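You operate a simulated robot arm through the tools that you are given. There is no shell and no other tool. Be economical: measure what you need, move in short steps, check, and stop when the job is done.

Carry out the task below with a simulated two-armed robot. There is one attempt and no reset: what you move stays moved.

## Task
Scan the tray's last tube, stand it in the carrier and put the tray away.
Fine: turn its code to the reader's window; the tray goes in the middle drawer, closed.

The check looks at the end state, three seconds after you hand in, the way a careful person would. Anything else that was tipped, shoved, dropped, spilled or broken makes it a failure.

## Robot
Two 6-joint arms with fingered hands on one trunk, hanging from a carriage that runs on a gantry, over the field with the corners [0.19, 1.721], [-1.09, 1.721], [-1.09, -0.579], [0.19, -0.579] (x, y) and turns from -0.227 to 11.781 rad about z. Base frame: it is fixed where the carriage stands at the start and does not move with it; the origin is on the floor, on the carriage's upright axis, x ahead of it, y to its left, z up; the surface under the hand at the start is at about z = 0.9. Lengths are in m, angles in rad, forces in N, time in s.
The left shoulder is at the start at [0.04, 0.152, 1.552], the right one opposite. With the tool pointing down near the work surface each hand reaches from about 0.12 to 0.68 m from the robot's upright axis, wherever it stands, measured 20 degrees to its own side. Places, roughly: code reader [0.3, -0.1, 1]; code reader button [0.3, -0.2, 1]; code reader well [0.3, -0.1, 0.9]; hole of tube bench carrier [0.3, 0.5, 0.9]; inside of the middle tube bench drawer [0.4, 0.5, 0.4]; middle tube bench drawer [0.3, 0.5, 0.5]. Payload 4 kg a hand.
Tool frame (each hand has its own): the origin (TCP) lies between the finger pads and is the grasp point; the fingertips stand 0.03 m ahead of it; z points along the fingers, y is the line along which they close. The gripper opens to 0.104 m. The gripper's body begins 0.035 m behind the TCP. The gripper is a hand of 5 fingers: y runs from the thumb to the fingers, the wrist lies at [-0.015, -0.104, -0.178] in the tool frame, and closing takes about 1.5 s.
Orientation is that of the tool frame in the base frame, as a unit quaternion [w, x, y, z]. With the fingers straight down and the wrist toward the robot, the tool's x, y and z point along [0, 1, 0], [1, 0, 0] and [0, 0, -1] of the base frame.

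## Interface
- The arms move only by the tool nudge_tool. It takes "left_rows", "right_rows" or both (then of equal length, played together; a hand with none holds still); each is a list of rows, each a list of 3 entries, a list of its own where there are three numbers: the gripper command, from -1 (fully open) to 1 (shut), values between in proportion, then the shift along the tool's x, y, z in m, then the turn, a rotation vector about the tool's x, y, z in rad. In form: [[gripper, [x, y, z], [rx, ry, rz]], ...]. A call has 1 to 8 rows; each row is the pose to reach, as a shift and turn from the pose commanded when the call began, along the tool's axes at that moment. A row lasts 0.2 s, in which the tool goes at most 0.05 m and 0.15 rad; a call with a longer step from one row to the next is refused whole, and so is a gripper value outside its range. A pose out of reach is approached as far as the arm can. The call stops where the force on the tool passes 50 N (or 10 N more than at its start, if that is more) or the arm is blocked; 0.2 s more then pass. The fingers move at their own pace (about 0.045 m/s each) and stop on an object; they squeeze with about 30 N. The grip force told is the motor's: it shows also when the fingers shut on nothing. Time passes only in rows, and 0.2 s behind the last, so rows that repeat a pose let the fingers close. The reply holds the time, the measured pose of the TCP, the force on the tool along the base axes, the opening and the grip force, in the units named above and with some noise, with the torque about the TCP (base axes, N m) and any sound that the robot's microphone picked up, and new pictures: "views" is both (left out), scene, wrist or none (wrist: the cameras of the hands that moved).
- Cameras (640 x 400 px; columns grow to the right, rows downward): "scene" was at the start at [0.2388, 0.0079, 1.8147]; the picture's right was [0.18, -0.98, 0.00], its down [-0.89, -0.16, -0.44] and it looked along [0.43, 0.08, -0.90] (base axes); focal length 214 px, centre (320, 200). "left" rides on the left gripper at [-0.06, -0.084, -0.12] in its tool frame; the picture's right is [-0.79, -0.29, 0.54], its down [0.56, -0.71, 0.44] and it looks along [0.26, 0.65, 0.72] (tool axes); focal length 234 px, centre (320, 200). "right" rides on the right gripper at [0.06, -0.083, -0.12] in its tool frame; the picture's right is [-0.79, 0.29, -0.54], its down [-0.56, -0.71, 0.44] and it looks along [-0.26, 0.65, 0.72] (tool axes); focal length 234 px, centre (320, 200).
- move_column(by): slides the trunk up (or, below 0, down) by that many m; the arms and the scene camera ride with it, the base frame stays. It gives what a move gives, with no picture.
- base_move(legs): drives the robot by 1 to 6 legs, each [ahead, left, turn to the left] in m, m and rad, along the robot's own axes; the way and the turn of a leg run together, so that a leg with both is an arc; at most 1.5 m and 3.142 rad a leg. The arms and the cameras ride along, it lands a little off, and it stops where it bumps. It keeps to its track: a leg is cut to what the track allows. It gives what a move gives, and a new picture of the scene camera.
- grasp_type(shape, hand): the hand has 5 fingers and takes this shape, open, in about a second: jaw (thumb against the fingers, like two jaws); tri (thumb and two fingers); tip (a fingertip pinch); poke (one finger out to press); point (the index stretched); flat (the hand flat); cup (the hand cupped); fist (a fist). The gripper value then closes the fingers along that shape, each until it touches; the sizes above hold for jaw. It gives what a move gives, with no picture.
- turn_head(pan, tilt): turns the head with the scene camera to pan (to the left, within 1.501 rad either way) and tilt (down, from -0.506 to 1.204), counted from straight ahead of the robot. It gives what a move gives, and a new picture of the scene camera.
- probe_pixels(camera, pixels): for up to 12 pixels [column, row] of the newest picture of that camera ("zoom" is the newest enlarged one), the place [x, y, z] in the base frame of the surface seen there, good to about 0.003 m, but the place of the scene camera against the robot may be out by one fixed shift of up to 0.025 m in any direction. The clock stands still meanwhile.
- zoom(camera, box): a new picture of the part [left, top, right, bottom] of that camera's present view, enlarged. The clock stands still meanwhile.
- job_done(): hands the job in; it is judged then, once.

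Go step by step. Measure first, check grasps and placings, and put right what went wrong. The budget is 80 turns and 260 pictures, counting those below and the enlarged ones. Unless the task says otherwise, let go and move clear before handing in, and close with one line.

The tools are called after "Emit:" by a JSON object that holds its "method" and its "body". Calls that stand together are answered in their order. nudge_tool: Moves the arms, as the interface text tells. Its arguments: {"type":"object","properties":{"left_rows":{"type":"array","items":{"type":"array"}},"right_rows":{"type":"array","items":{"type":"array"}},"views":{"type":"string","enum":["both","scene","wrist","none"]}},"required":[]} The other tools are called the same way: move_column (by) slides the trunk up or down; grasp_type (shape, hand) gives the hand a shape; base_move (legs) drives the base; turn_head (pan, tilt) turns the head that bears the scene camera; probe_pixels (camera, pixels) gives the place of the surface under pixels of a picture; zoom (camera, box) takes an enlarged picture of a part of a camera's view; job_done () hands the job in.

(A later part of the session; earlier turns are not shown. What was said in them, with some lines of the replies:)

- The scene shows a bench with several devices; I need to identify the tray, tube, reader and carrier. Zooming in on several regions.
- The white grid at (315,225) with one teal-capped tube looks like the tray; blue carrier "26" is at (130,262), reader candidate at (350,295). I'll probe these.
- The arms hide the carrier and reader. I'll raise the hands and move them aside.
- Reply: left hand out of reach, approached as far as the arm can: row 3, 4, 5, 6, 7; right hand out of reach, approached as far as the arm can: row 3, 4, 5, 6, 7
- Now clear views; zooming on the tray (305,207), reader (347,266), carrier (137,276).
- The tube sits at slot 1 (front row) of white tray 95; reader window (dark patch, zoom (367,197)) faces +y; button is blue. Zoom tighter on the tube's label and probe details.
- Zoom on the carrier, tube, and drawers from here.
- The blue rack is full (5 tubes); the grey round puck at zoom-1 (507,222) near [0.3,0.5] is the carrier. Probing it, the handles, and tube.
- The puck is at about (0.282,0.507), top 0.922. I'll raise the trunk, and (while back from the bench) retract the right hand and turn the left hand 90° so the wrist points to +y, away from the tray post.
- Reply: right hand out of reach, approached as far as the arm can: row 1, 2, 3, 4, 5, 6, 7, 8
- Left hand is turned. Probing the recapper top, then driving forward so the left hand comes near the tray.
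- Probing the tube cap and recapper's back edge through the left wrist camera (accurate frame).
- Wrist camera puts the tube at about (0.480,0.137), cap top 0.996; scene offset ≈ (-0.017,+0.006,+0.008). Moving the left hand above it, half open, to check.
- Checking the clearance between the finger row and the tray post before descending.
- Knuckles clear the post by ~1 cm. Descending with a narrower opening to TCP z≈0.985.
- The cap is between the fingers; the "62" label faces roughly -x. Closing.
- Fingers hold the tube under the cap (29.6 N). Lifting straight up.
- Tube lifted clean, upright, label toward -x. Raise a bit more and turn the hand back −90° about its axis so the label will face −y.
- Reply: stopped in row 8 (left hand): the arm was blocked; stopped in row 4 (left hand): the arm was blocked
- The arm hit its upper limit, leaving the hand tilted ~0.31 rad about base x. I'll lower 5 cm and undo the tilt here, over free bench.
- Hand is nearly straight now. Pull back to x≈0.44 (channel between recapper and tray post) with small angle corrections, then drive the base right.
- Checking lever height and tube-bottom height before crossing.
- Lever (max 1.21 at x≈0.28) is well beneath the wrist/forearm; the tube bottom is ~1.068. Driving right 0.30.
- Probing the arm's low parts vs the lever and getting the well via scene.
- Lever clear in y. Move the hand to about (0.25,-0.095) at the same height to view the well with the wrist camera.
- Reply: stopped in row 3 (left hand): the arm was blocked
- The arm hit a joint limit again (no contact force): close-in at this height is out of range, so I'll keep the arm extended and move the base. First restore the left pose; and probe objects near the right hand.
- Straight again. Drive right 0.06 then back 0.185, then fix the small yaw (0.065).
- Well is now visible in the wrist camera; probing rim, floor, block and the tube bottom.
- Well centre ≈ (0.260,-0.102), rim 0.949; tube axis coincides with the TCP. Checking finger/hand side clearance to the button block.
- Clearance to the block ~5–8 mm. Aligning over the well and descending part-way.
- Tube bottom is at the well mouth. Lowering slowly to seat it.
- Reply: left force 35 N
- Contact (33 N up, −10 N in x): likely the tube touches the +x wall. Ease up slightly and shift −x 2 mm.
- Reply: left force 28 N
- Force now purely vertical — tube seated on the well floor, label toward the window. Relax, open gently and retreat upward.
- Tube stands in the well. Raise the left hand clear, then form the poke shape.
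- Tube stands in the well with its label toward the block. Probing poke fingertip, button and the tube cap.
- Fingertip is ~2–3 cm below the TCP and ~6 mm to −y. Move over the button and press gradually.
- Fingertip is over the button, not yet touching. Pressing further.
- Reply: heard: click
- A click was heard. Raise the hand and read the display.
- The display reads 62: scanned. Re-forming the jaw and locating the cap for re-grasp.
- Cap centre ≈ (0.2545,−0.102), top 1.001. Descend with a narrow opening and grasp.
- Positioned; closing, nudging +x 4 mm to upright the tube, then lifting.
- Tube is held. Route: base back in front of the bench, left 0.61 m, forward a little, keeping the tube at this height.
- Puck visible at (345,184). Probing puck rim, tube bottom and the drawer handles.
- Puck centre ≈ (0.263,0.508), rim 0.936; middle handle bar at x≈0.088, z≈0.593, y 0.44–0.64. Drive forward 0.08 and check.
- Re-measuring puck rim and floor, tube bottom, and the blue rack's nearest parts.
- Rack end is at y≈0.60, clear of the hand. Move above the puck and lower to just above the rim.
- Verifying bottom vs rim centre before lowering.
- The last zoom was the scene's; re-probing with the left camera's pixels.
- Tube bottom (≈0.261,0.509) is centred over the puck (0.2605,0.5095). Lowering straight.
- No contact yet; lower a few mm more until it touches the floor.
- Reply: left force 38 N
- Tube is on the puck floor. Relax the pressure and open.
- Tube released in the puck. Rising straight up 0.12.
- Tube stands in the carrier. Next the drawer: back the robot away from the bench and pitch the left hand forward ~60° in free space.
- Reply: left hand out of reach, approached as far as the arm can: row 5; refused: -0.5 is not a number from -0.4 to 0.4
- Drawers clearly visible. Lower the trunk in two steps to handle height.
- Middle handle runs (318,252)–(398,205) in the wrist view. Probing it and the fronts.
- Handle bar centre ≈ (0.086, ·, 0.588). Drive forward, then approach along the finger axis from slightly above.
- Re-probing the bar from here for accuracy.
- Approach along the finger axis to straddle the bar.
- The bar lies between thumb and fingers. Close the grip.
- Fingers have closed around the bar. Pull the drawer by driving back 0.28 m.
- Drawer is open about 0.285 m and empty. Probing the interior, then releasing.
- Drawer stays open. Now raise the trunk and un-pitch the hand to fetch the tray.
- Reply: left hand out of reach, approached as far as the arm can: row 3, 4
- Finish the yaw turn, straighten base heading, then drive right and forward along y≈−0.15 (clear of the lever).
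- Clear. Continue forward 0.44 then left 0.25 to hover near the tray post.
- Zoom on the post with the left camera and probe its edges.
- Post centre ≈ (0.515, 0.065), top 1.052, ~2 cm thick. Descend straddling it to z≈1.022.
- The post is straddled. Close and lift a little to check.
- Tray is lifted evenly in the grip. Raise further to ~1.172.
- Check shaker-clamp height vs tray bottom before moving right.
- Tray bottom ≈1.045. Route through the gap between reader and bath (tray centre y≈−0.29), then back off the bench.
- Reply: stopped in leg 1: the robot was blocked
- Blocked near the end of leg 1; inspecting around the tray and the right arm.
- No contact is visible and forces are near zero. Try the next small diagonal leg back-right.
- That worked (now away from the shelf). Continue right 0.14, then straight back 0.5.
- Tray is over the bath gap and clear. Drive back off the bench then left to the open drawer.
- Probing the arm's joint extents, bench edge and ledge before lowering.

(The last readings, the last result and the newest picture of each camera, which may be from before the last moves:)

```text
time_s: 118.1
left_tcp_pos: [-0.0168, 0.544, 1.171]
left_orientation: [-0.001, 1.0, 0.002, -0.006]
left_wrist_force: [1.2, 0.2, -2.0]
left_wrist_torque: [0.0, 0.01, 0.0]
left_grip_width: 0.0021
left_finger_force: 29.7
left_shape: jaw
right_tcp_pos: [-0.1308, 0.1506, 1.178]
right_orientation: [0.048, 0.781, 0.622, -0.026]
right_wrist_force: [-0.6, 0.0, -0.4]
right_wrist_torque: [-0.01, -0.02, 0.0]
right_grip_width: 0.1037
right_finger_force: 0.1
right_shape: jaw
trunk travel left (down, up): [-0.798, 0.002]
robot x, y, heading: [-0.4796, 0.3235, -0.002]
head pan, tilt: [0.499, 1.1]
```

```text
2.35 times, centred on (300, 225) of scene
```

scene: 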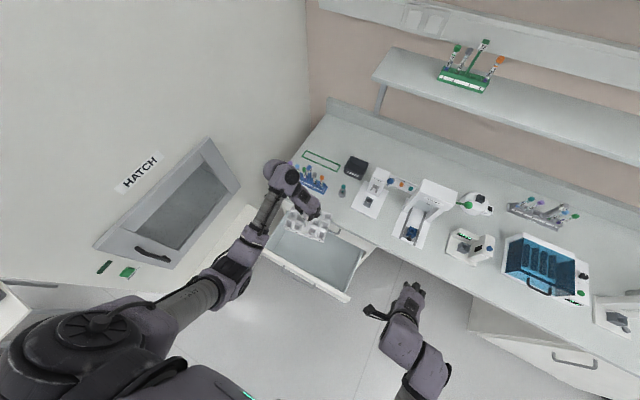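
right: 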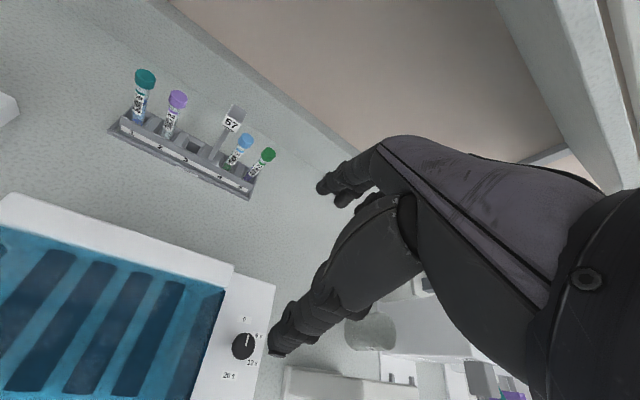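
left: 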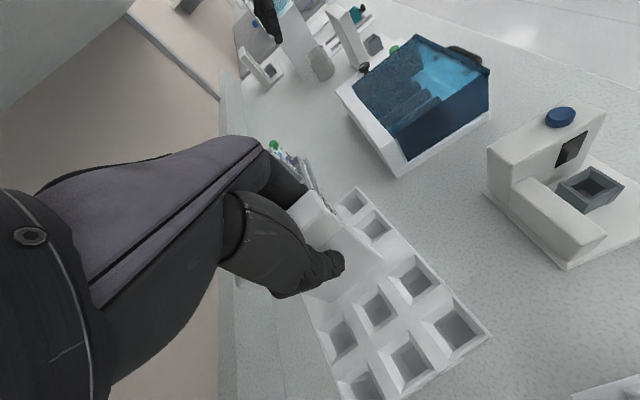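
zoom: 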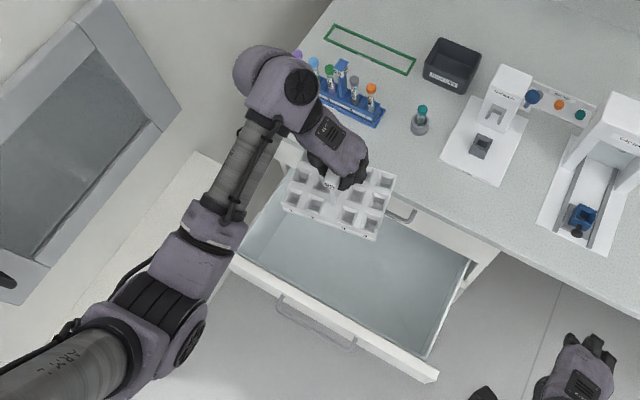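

Check the joint's farthest-forward point.

Emit:
{"method": "probe_pixels", "body": {"camera": "scene", "pixels": [[291, 163], [295, 168], [288, 161], [280, 160], [298, 172], [316, 195], [319, 210], [302, 238], [310, 240], [315, 222], [296, 215]]}}

Emit:
{"method": "base_move", "body": {"legs": [[-0.03, 0, 0]]}}

```text
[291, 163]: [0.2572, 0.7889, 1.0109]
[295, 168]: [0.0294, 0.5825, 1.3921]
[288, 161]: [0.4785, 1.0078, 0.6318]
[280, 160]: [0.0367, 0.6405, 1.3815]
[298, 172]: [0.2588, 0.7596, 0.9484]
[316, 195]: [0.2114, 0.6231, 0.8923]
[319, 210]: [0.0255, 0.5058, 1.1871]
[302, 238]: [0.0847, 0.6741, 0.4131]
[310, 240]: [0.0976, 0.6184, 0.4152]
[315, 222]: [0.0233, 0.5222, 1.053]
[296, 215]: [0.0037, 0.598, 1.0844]
```

```text
time_s: 118.9
left_tcp_pos: [-0.0477, 0.5437, 1.1716]
left_orientation: [0.0, 1.0, 0.002, -0.005]
left_wrist_force: [-0.1, 0.3, -2.1]
left_wrist_torque: [0.01, -0.01, 0.01]
left_grip_width: 0.0022
left_finger_force: 30.0
left_shape: jaw
right_tcp_pos: [-0.1624, 0.1501, 1.1776]
right_orientation: [0.049, 0.781, 0.622, -0.024]
right_wrist_force: [0.7, 0.4, -0.4]
right_wrist_torque: [-0.05, 0.02, 0.0]
right_grip_width: 0.1038
right_finger_force: 0.0
right_shape: jaw
trunk travel left (down, up): [-0.798, 0.002]
robot x, y, heading: [-0.5107, 0.3272, -0.002]
head pan, tilt: [0.499, 1.1]
```

scene: 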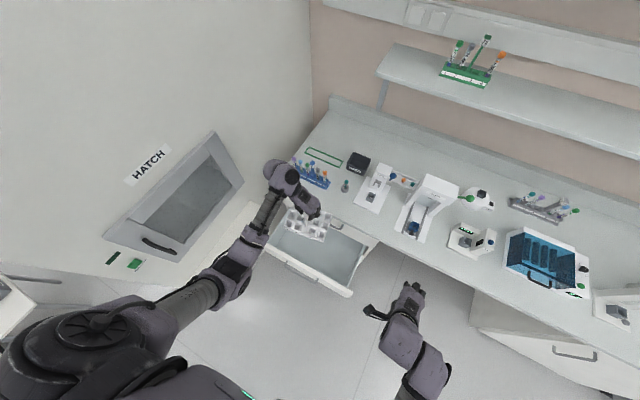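

Joint is ~0.1 m clear of the bench edge. Move the right hand further right and down so it stays clear of the drawer.

Emit:
{"method": "nudge_tool", "body": {"right_rows": [[-1, [0, 0, 0.04], [0, 0, 0]], [-1, [-0.03, 0, 0.08], [0, 0, 0]], [-1, [-0.07, 0, 0.1], [0, 0, 0]], [-1, [-0.11, 0, 0.1], [0, 0, 0]], [-1, [-0.15, 0, 0.1], [0, 0, 0]]], "views": "none"}}

Emit:
{"method": "move_column", "body": {"by": -0.38}}

Emit:
{"method": "nudge_tool", "body": {"left_rows": [[1, [0, 0, 0], [0, 0, 0]]], "views": "both"}}

```text
time_s: 120.1
left_tcp_pos: [-0.0495, 0.5418, 1.1711]
left_orientation: [0.0, 1.0, 0.002, -0.005]
left_wrist_force: [-0.1, -0.6, -1.9]
left_wrist_torque: [-0.03, 0.04, 0.0]
left_grip_width: 0.0024
left_finger_force: 30.3
left_shape: jaw
right_tcp_pos: [-0.2314, 0.0431, 1.0587]
right_orientation: [0.087, 0.791, 0.605, -0.029]
right_wrist_force: [0.5, 0.7, 0.1]
right_wrist_torque: [-0.04, 0.03, 0.0]
right_grip_width: 0.1037
right_finger_force: 0.1
right_shape: jaw
right hand out of reach, approached as far as the arm can: row 2, 3, 4, 5
trunk travel left (down, up): [-0.798, 0.002]
robot x, y, heading: [-0.5158, 0.326, 0.003]
head pan, tilt: [0.499, 1.1]
```

```text
time_s: 123.8
left_tcp_pos: [-0.0479, 0.5427, 0.7916]
left_orientation: [-0.001, 1.0, 0.003, -0.005]
left_wrist_force: [-0.4, 0.3, -2.3]
left_wrist_torque: [0.02, 0.01, -0.01]
left_grip_width: 0.0022
left_finger_force: 29.8
left_shape: jaw
right_tcp_pos: [-0.2291, 0.0447, 0.6791]
right_orientation: [0.086, 0.791, 0.605, -0.029]
right_wrist_force: [0.7, 0.5, -0.1]
right_wrist_torque: [0.0, -0.01, 0.0]
right_grip_width: 0.1038
right_finger_force: 0.1
right_shape: jaw
trunk travel left (down, up): [-0.418, 0.382]
robot x, y, heading: [-0.5134, 0.3248, -0.004]
head pan, tilt: [0.499, 1.1]
```

```text
time_s: 124.2
left_tcp_pos: [-0.0482, 0.5444, 0.7911]
left_orientation: [-0.001, 1.0, 0.002, -0.005]
left_wrist_force: [-1.1, 0.4, -1.8]
left_wrist_torque: [-0.01, 0.03, -0.03]
left_grip_width: 0.0022
left_finger_force: 29.9
left_shape: jaw
right_tcp_pos: [-0.2301, 0.0439, 0.6776]
right_orientation: [0.086, 0.791, 0.606, -0.028]
right_wrist_force: [-1.0, -0.4, -0.3]
right_wrist_torque: [0.0, 0.05, 0.0]
right_grip_width: 0.104
right_finger_force: 0.1
right_shape: jaw
trunk travel left (down, up): [-0.418, 0.382]
robot x, y, heading: [-0.5089, 0.3271, -0.003]
head pan, tilt: [0.499, 1.1]
```

scene: 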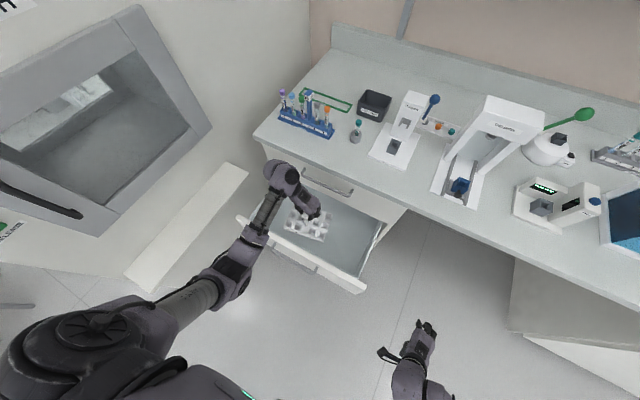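
left: 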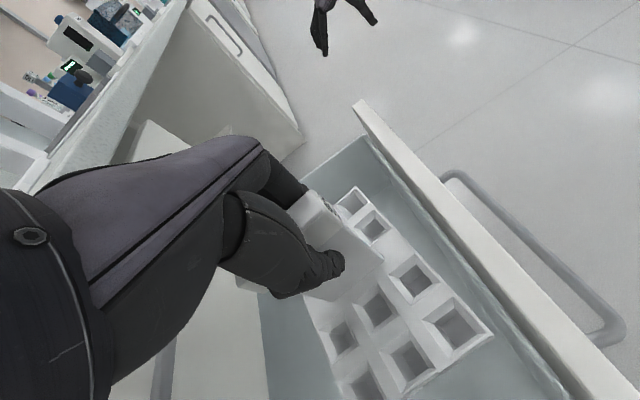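

Tray hangs just above the drawer. Checking clearance to the front panel and to the cabinet.

Emit:
{"method": "probe_pixels", "body": {"camera": "left", "pixels": [[385, 155], [480, 265], [560, 360], [488, 328], [450, 285], [355, 190], [390, 225], [500, 380], [280, 340]]}}

Emit:
{"method": "zoom", "body": {"camera": "scene", "box": [230, 140, 420, 300]}}

```text
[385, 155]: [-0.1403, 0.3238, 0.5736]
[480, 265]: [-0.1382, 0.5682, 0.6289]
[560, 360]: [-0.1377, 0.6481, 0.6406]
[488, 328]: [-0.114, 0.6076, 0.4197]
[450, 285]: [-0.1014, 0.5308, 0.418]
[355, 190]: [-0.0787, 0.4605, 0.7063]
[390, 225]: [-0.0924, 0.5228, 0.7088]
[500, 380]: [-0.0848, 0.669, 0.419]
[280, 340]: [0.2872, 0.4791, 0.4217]
```

```text
2.50 times, centred on (325, 220) of scene
5 turns are left
```

zoom: 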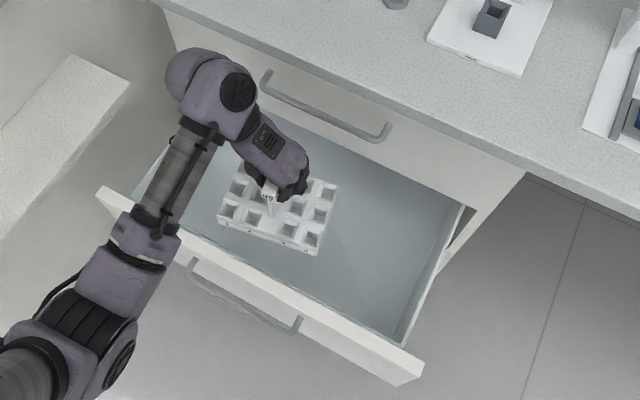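

Clearance is good (inner front x≈−0.14, tray front ≈−0.105, floor 0.42). With few turns left: lower to just above the floor, set down, open, and rise slightly.

Emit:
{"method": "move_column", "body": {"by": -0.238}}

Emit:
{"method": "nudge_tool", "body": {"left_rows": [[1, [0, 0, 0.004], [0, 0, 0]], [1, [0, 0, 0.009], [0, 0, 0]], [0.7, [0, 0, 0.009], [0, 0, 0]], [0.4, [0, 0, 0.009], [0, 0, 0]], [0.0, [0, 0, 0.009], [0, 0, 0]], [-0.2, [0, 0, 0.009], [0, 0, 0]], [-0.2, [0, 0, 0.009], [0, 0, 0]], [-0.2, [0, 0, 0.009], [0, 0, 0]]], "views": "none"}}

Emit:
{"method": "nudge_tool", "body": {"left_rows": [[-0.2, [0, 0, -0.02], [0, 0, 0]], [-0.2, [0, 0, -0.05], [0, 0, 0]], [-0.2, [0, 0, -0.07], [0, 0, 0]]], "views": "both"}}

Emit:
{"method": "zoom", "body": {"camera": "scene", "box": [230, 140, 420, 300]}}

```text
time_s: 126.7
left_tcp_pos: [-0.0462, 0.5451, 0.5533]
left_orientation: [-0.001, 1.0, 0.002, -0.005]
left_wrist_force: [-0.1, 0.0, -3.7]
left_wrist_torque: [0.0, 0.03, 0.03]
left_grip_width: 0.0022
left_finger_force: 30.2
left_shape: jaw
right_tcp_pos: [-0.228, 0.0453, 0.4399]
right_orientation: [0.086, 0.791, 0.605, -0.028]
right_wrist_force: [0.1, -0.2, -0.6]
right_wrist_torque: [0.04, 0.02, -0.03]
right_grip_width: 0.104
right_finger_force: 0.0
right_shape: jaw
trunk travel left (down, up): [-0.18, 0.62]
robot x, y, heading: [-0.5163, 0.3252, -0.001]
head pan, tilt: [0.499, 1.1]
```

```text
time_s: 128.5
left_tcp_pos: [-0.0475, 0.5455, 0.5439]
left_orientation: [-0.001, 1.0, 0.002, -0.005]
left_wrist_force: [-0.1, 0.6, 0.1]
left_wrist_torque: [-0.05, 0.02, 0.01]
left_grip_width: 0.0619
left_finger_force: 0.2
left_shape: jaw
right_tcp_pos: [-0.2284, 0.0444, 0.4401]
right_orientation: [0.086, 0.791, 0.605, -0.028]
right_wrist_force: [-0.5, 0.1, 0.3]
right_wrist_torque: [-0.01, 0.0, 0.01]
right_grip_width: 0.1041
right_finger_force: 0.1
right_shape: jaw
trunk travel left (down, up): [-0.18, 0.62]
robot x, y, heading: [-0.5139, 0.3271, -0.0]
head pan, tilt: [0.499, 1.1]
```

```text
time_s: 129.3
left_tcp_pos: [-0.0476, 0.5437, 0.6134]
left_orientation: [-0.001, 1.0, 0.001, -0.005]
left_wrist_force: [-0.6, -0.7, 0.0]
left_wrist_torque: [-0.06, -0.03, -0.03]
left_grip_width: 0.0619
left_finger_force: 0.0
left_shape: jaw
right_tcp_pos: [-0.2285, 0.0449, 0.4411]
right_orientation: [0.087, 0.791, 0.605, -0.028]
right_wrist_force: [0.7, -0.4, 0.1]
right_wrist_torque: [-0.01, 0.03, 0.0]
right_grip_width: 0.104
right_finger_force: 0.0
right_shape: jaw
trunk travel left (down, up): [-0.18, 0.62]
robot x, y, heading: [-0.5154, 0.3282, -0.002]
head pan, tilt: [0.499, 1.1]
```

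scene: 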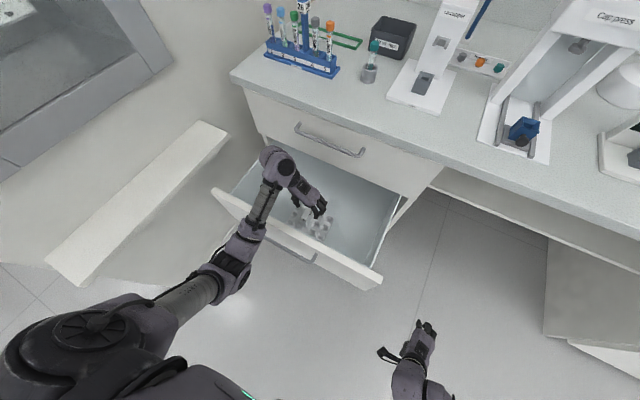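
left: 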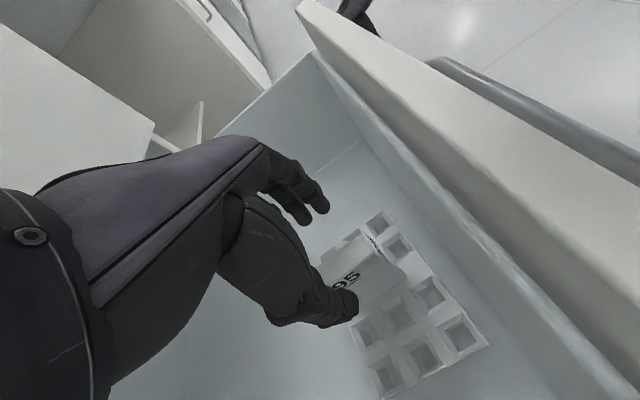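

```text
2.50 times, centred on (325, 220) of scene
4 turns are left
```

zoom: 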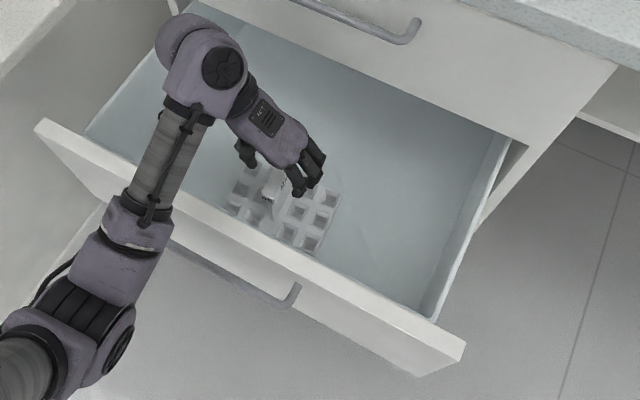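

Tray stands level in the drawer, hand free. Now raise, back off, lower in front of the drawer with fist-closed fingers, and push it shut via the handle.

Emit:
{"method": "move_column", "body": {"by": 0.26}}

Emit:
{"method": "base_move", "body": {"legs": [[-0.32, 0, 0]]}}

Emit:
{"method": "nudge_tool", "body": {"left_rows": [[1, [0, 0, 0], [0, 0, 0]], [1, [0, 0, 0], [0, 0, 0]], [1, [0, 0, 0], [0, 0, 0]], [1, [0, 0, 0], [0, 0, 0]], [1, [0, 0, 0], [0, 0, 0]]], "views": "none"}}

Emit:
{"method": "move_column", "body": {"by": -0.37}}

Emit:
{"method": "base_move", "body": {"legs": [[0.4, 0, 0]]}}

Emit:
{"method": "base_move", "body": {"legs": [[0.04, 0, 0]]}}

Emit:
{"method": "zoom", "body": {"camera": "scene", "box": [200, 100, 440, 300]}}

```text
time_s: 131.9
left_tcp_pos: [-0.0477, 0.542, 0.8728]
left_orientation: [-0.001, 1.0, 0.002, -0.005]
left_wrist_force: [0.5, -0.5, 0.3]
left_wrist_torque: [-0.03, -0.03, 0.01]
left_grip_width: 0.0619
left_finger_force: 0.0
left_shape: jaw
right_tcp_pos: [-0.2279, 0.0438, 0.7009]
right_orientation: [0.086, 0.791, 0.605, -0.028]
right_wrist_force: [-0.1, 0.3, -0.5]
right_wrist_torque: [0.03, -0.02, -0.04]
right_grip_width: 0.1041
right_finger_force: 0.0
right_shape: jaw
trunk travel left (down, up): [-0.44, 0.36]
robot x, y, heading: [-0.5152, 0.3296, 0.002]
head pan, tilt: [0.499, 1.1]
```

```text
time_s: 134.1
left_tcp_pos: [-0.3682, 0.5415, 0.873]
left_orientation: [0.0, 1.0, -0.002, -0.006]
left_wrist_force: [-0.7, 0.1, -0.3]
left_wrist_torque: [0.0, 0.02, 0.01]
left_grip_width: 0.0621
left_finger_force: 0.1
left_shape: jaw
right_tcp_pos: [-0.5537, 0.0433, 0.701]
right_orientation: [0.085, 0.793, 0.602, -0.029]
right_wrist_force: [-0.8, 0.4, -0.1]
right_wrist_torque: [0.02, 0.0, 0.0]
right_grip_width: 0.1037
right_finger_force: 0.1
right_shape: jaw
trunk travel left (down, up): [-0.44, 0.36]
robot x, y, heading: [-0.8394, 0.3281, -0.014]
head pan, tilt: [0.499, 1.1]
```

scene: 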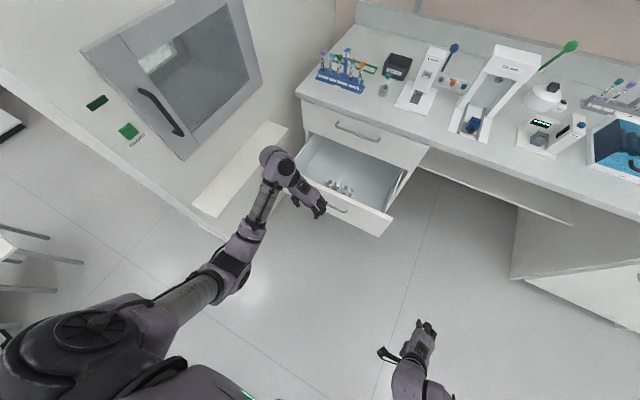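

```text
time_s: 135.3
left_tcp_pos: [-0.369, 0.5401, 0.874]
left_orientation: [0.0, 1.0, -0.003, -0.005]
left_wrist_force: [0.9, 0.6, -0.4]
left_wrist_torque: [-0.03, -0.02, 0.03]
left_grip_width: 0.0
left_finger_force: 30.0
left_shape: jaw
right_tcp_pos: [-0.5535, 0.0431, 0.7014]
right_orientation: [0.086, 0.793, 0.602, -0.029]
right_wrist_force: [0.2, -0.7, -0.1]
right_wrist_torque: [-0.02, -0.02, 0.0]
right_grip_width: 0.1038
right_finger_force: 0.1
right_shape: jaw
trunk travel left (down, up): [-0.44, 0.36]
robot x, y, heading: [-0.8373, 0.3288, -0.009]
head pan, tilt: [0.499, 1.1]
```

```text
time_s: 138.9
left_tcp_pos: [-0.3678, 0.542, 0.5042]
left_orientation: [-0.001, 1.0, -0.003, -0.004]
left_wrist_force: [-0.2, -0.5, 0.4]
left_wrist_torque: [0.03, 0.03, 0.0]
left_grip_width: 0.0
left_finger_force: 30.2
left_shape: jaw
right_tcp_pos: [-0.5534, 0.0432, 0.3316]
right_orientation: [0.086, 0.793, 0.602, -0.029]
right_wrist_force: [0.2, -0.2, 0.5]
right_wrist_torque: [-0.01, -0.02, -0.02]
right_grip_width: 0.1041
right_finger_force: 0.1
right_shape: jaw
trunk travel left (down, up): [-0.07, 0.73]
robot x, y, heading: [-0.8387, 0.3287, -0.012]
head pan, tilt: [0.499, 1.1]
```

```text
time_s: 141.4
left_tcp_pos: [0.0292, 0.5385, 0.5008]
left_orientation: [0.0, 1.0, 0.001, -0.009]
left_wrist_force: [-15.2, 1.3, -15.1]
left_wrist_torque: [-0.47, -0.6, 0.44]
left_grip_width: 0.0002
left_finger_force: 30.1
left_shape: jaw
right_tcp_pos: [-0.1547, 0.0418, 0.3296]
right_orientation: [0.085, 0.793, 0.603, -0.03]
right_wrist_force: [0.8, 0.6, -0.6]
right_wrist_torque: [0.0, -0.03, -0.03]
right_grip_width: 0.1039
right_finger_force: 0.1
right_shape: jaw
trunk travel left (down, up): [-0.07, 0.73]
robot x, y, heading: [-0.4288, 0.3259, -0.005]
head pan, tilt: [0.499, 1.1]
```

scene: 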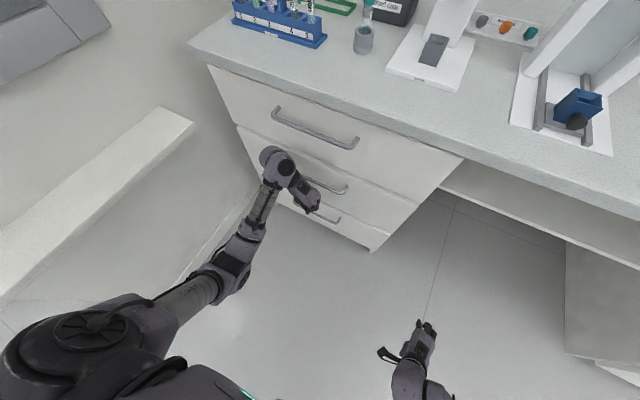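

```text
time_s: 142.2
left_tcp_pos: [0.0311, 0.5408, 0.4951]
left_orientation: [-0.002, 1.0, -0.007, -0.018]
left_wrist_force: [-36.5, -1.7, 4.7]
left_wrist_torque: [0.33, -3.65, 1.02]
left_grip_width: 0.0
left_finger_force: 29.8
left_shape: jaw
right_tcp_pos: [-0.1451, 0.0425, 0.3286]
right_orientation: [0.085, 0.791, 0.606, -0.031]
right_wrist_force: [0.1, -0.1, -0.4]
right_wrist_torque: [0.0, -0.04, 0.03]
right_grip_width: 0.1039
right_finger_force: 0.1
right_shape: jaw
trunk travel left (down, up): [-0.07, 0.73]
robot x, y, heading: [-0.415, 0.3246, -0.005]
head pan, tilt: [0.499, 1.1]
stopped in leg 1: the force on the tool passed its limit at 76 N (the readings are from after the stop); the commanded pose is now the measured one
```

scene: 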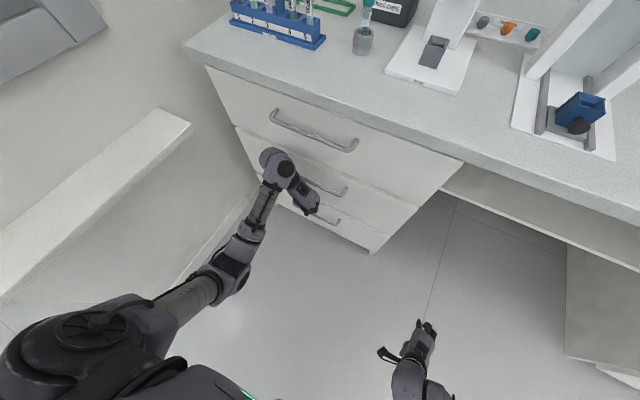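

```text
2.00 times, centred on (320, 200) of scene
3 turns are left
```

zoom: 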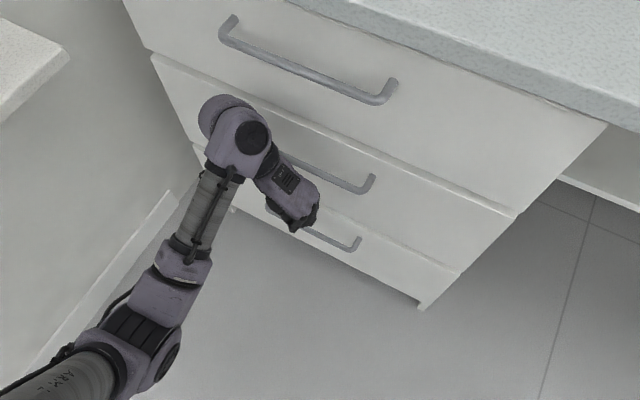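

The push ended against a hard stop and the front looks flush. Back off, then verify fronts and the tube in the carrier.

Emit:
{"method": "base_move", "body": {"legs": [[-0.3, 0, 0]]}}

Emit:
{"method": "move_column", "body": {"by": 0.4}}

Emit:
{"method": "turn_head", "body": {"pan": 0.3, "tilt": 0.7}}

Emit:
{"method": "zoom", "body": {"camera": "scene", "box": [200, 80, 440, 300]}}

Emit:
{"method": "probe_pixels", "body": {"camera": "zoom", "pixels": [[250, 250], [300, 250], [350, 260], [400, 270], [250, 300], [300, 300], [350, 310], [400, 310], [420, 290], [250, 340], [320, 340], [380, 340]]}}

Emit:
{"method": "zoom", "body": {"camera": "scene", "box": [260, 120, 420, 220]}}

```text
time_s: 144.2
left_tcp_pos: [-0.2476, 0.5429, 0.5008]
left_orientation: [-0.002, 1.0, -0.003, -0.011]
left_wrist_force: [0.0, 0.1, -0.2]
left_wrist_torque: [-0.04, -0.01, 0.01]
left_grip_width: 0.0
left_finger_force: 30.3
left_shape: jaw
right_tcp_pos: [-0.4217, 0.045, 0.3303]
right_orientation: [0.086, 0.79, 0.606, -0.028]
right_wrist_force: [-0.3, 0.3, 0.3]
right_wrist_torque: [-0.02, 0.0, -0.01]
right_grip_width: 0.1039
right_finger_force: 0.1
right_shape: jaw
trunk travel left (down, up): [-0.07, 0.73]
robot x, y, heading: [-0.7086, 0.3224, 0.002]
head pan, tilt: [0.499, 1.1]
```

scene: 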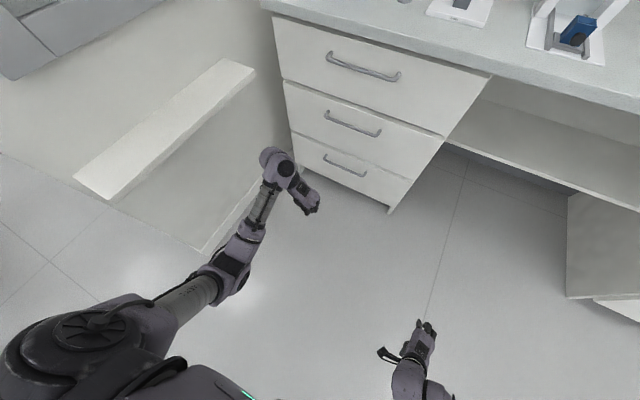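

```text
time_s: 148.1
left_tcp_pos: [-0.2481, 0.5436, 0.9002]
left_orientation: [-0.002, 1.0, -0.003, -0.012]
left_wrist_force: [-0.3, -0.9, -0.2]
left_wrist_torque: [0.0, 0.01, -0.04]
left_grip_width: 0.0
left_finger_force: 30.1
left_shape: jaw
right_tcp_pos: [-0.4222, 0.0445, 0.7298]
right_orientation: [0.087, 0.79, 0.606, -0.028]
right_wrist_force: [-0.1, -0.2, -1.0]
right_wrist_torque: [0.01, -0.01, -0.01]
right_grip_width: 0.104
right_finger_force: 0.1
right_shape: jaw
trunk travel left (down, up): [-0.47, 0.33]
robot x, y, heading: [-0.7083, 0.3225, 0.003]
head pan, tilt: [0.499, 1.1]
```

```text
time_s: 148.9
left_tcp_pos: [-0.2486, 0.5429, 0.9019]
left_orientation: [-0.002, 1.0, -0.003, -0.012]
left_wrist_force: [0.5, 0.3, 0.4]
left_wrist_torque: [0.03, 0.0, 0.03]
left_grip_width: 0.0
left_finger_force: 29.8
left_shape: jaw
right_tcp_pos: [-0.422, 0.044, 0.7298]
right_orientation: [0.087, 0.79, 0.606, -0.028]
right_wrist_force: [0.5, -0.2, -0.7]
right_wrist_torque: [0.0, 0.05, 0.0]
right_grip_width: 0.1038
right_finger_force: 0.0
right_shape: jaw
trunk travel left (down, up): [-0.47, 0.33]
robot x, y, heading: [-0.7108, 0.3289, -0.003]
head pan, tilt: [0.3, 0.7]
```

scene: 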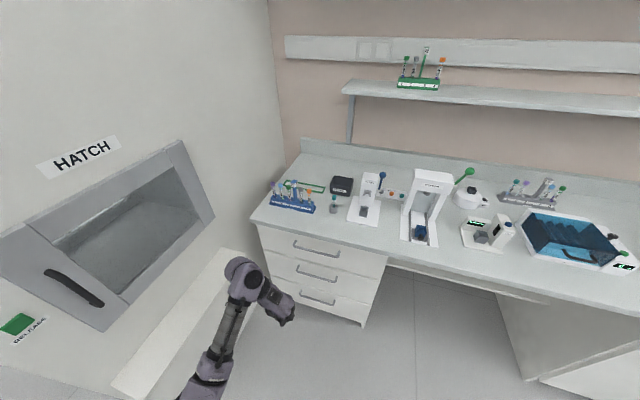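

```text
1.82 times, centred on (320, 190) of scene
```

zoom: 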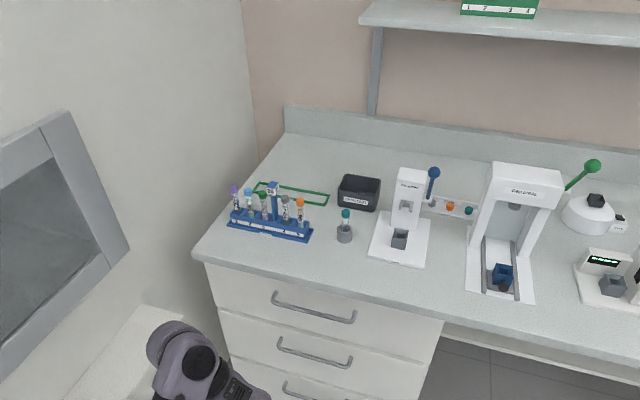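

```text
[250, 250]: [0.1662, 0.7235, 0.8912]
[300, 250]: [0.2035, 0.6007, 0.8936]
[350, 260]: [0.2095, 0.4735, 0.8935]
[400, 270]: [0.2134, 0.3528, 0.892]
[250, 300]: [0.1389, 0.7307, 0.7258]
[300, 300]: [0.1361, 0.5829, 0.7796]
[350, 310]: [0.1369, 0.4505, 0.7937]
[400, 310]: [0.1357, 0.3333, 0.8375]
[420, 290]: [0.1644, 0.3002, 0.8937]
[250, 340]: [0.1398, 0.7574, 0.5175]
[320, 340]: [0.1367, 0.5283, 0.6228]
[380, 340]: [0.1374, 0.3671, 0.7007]
```

```text
4.00 times, centred on (340, 170) of scene
2 turns are left
```

zoom: 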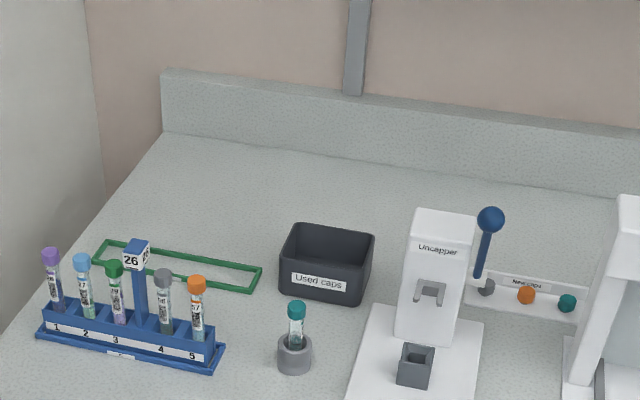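

The middle drawer front probes at x≈0.137–0.140, matching the top drawer, so it is closed. The tube stands in the carrier at zoom (295,330), the tray is in the drawer, and both hands are empty and clear, so I'm handing in.

Emit:
{"method": "job_done", "body": {}}

```text
The job is handed in.
```

I've handed in the job. The tube was scanned with its code to the window (the reader showed 62). It now stands in the round grey carrier, and the empty tray is in the closed middle drawer.
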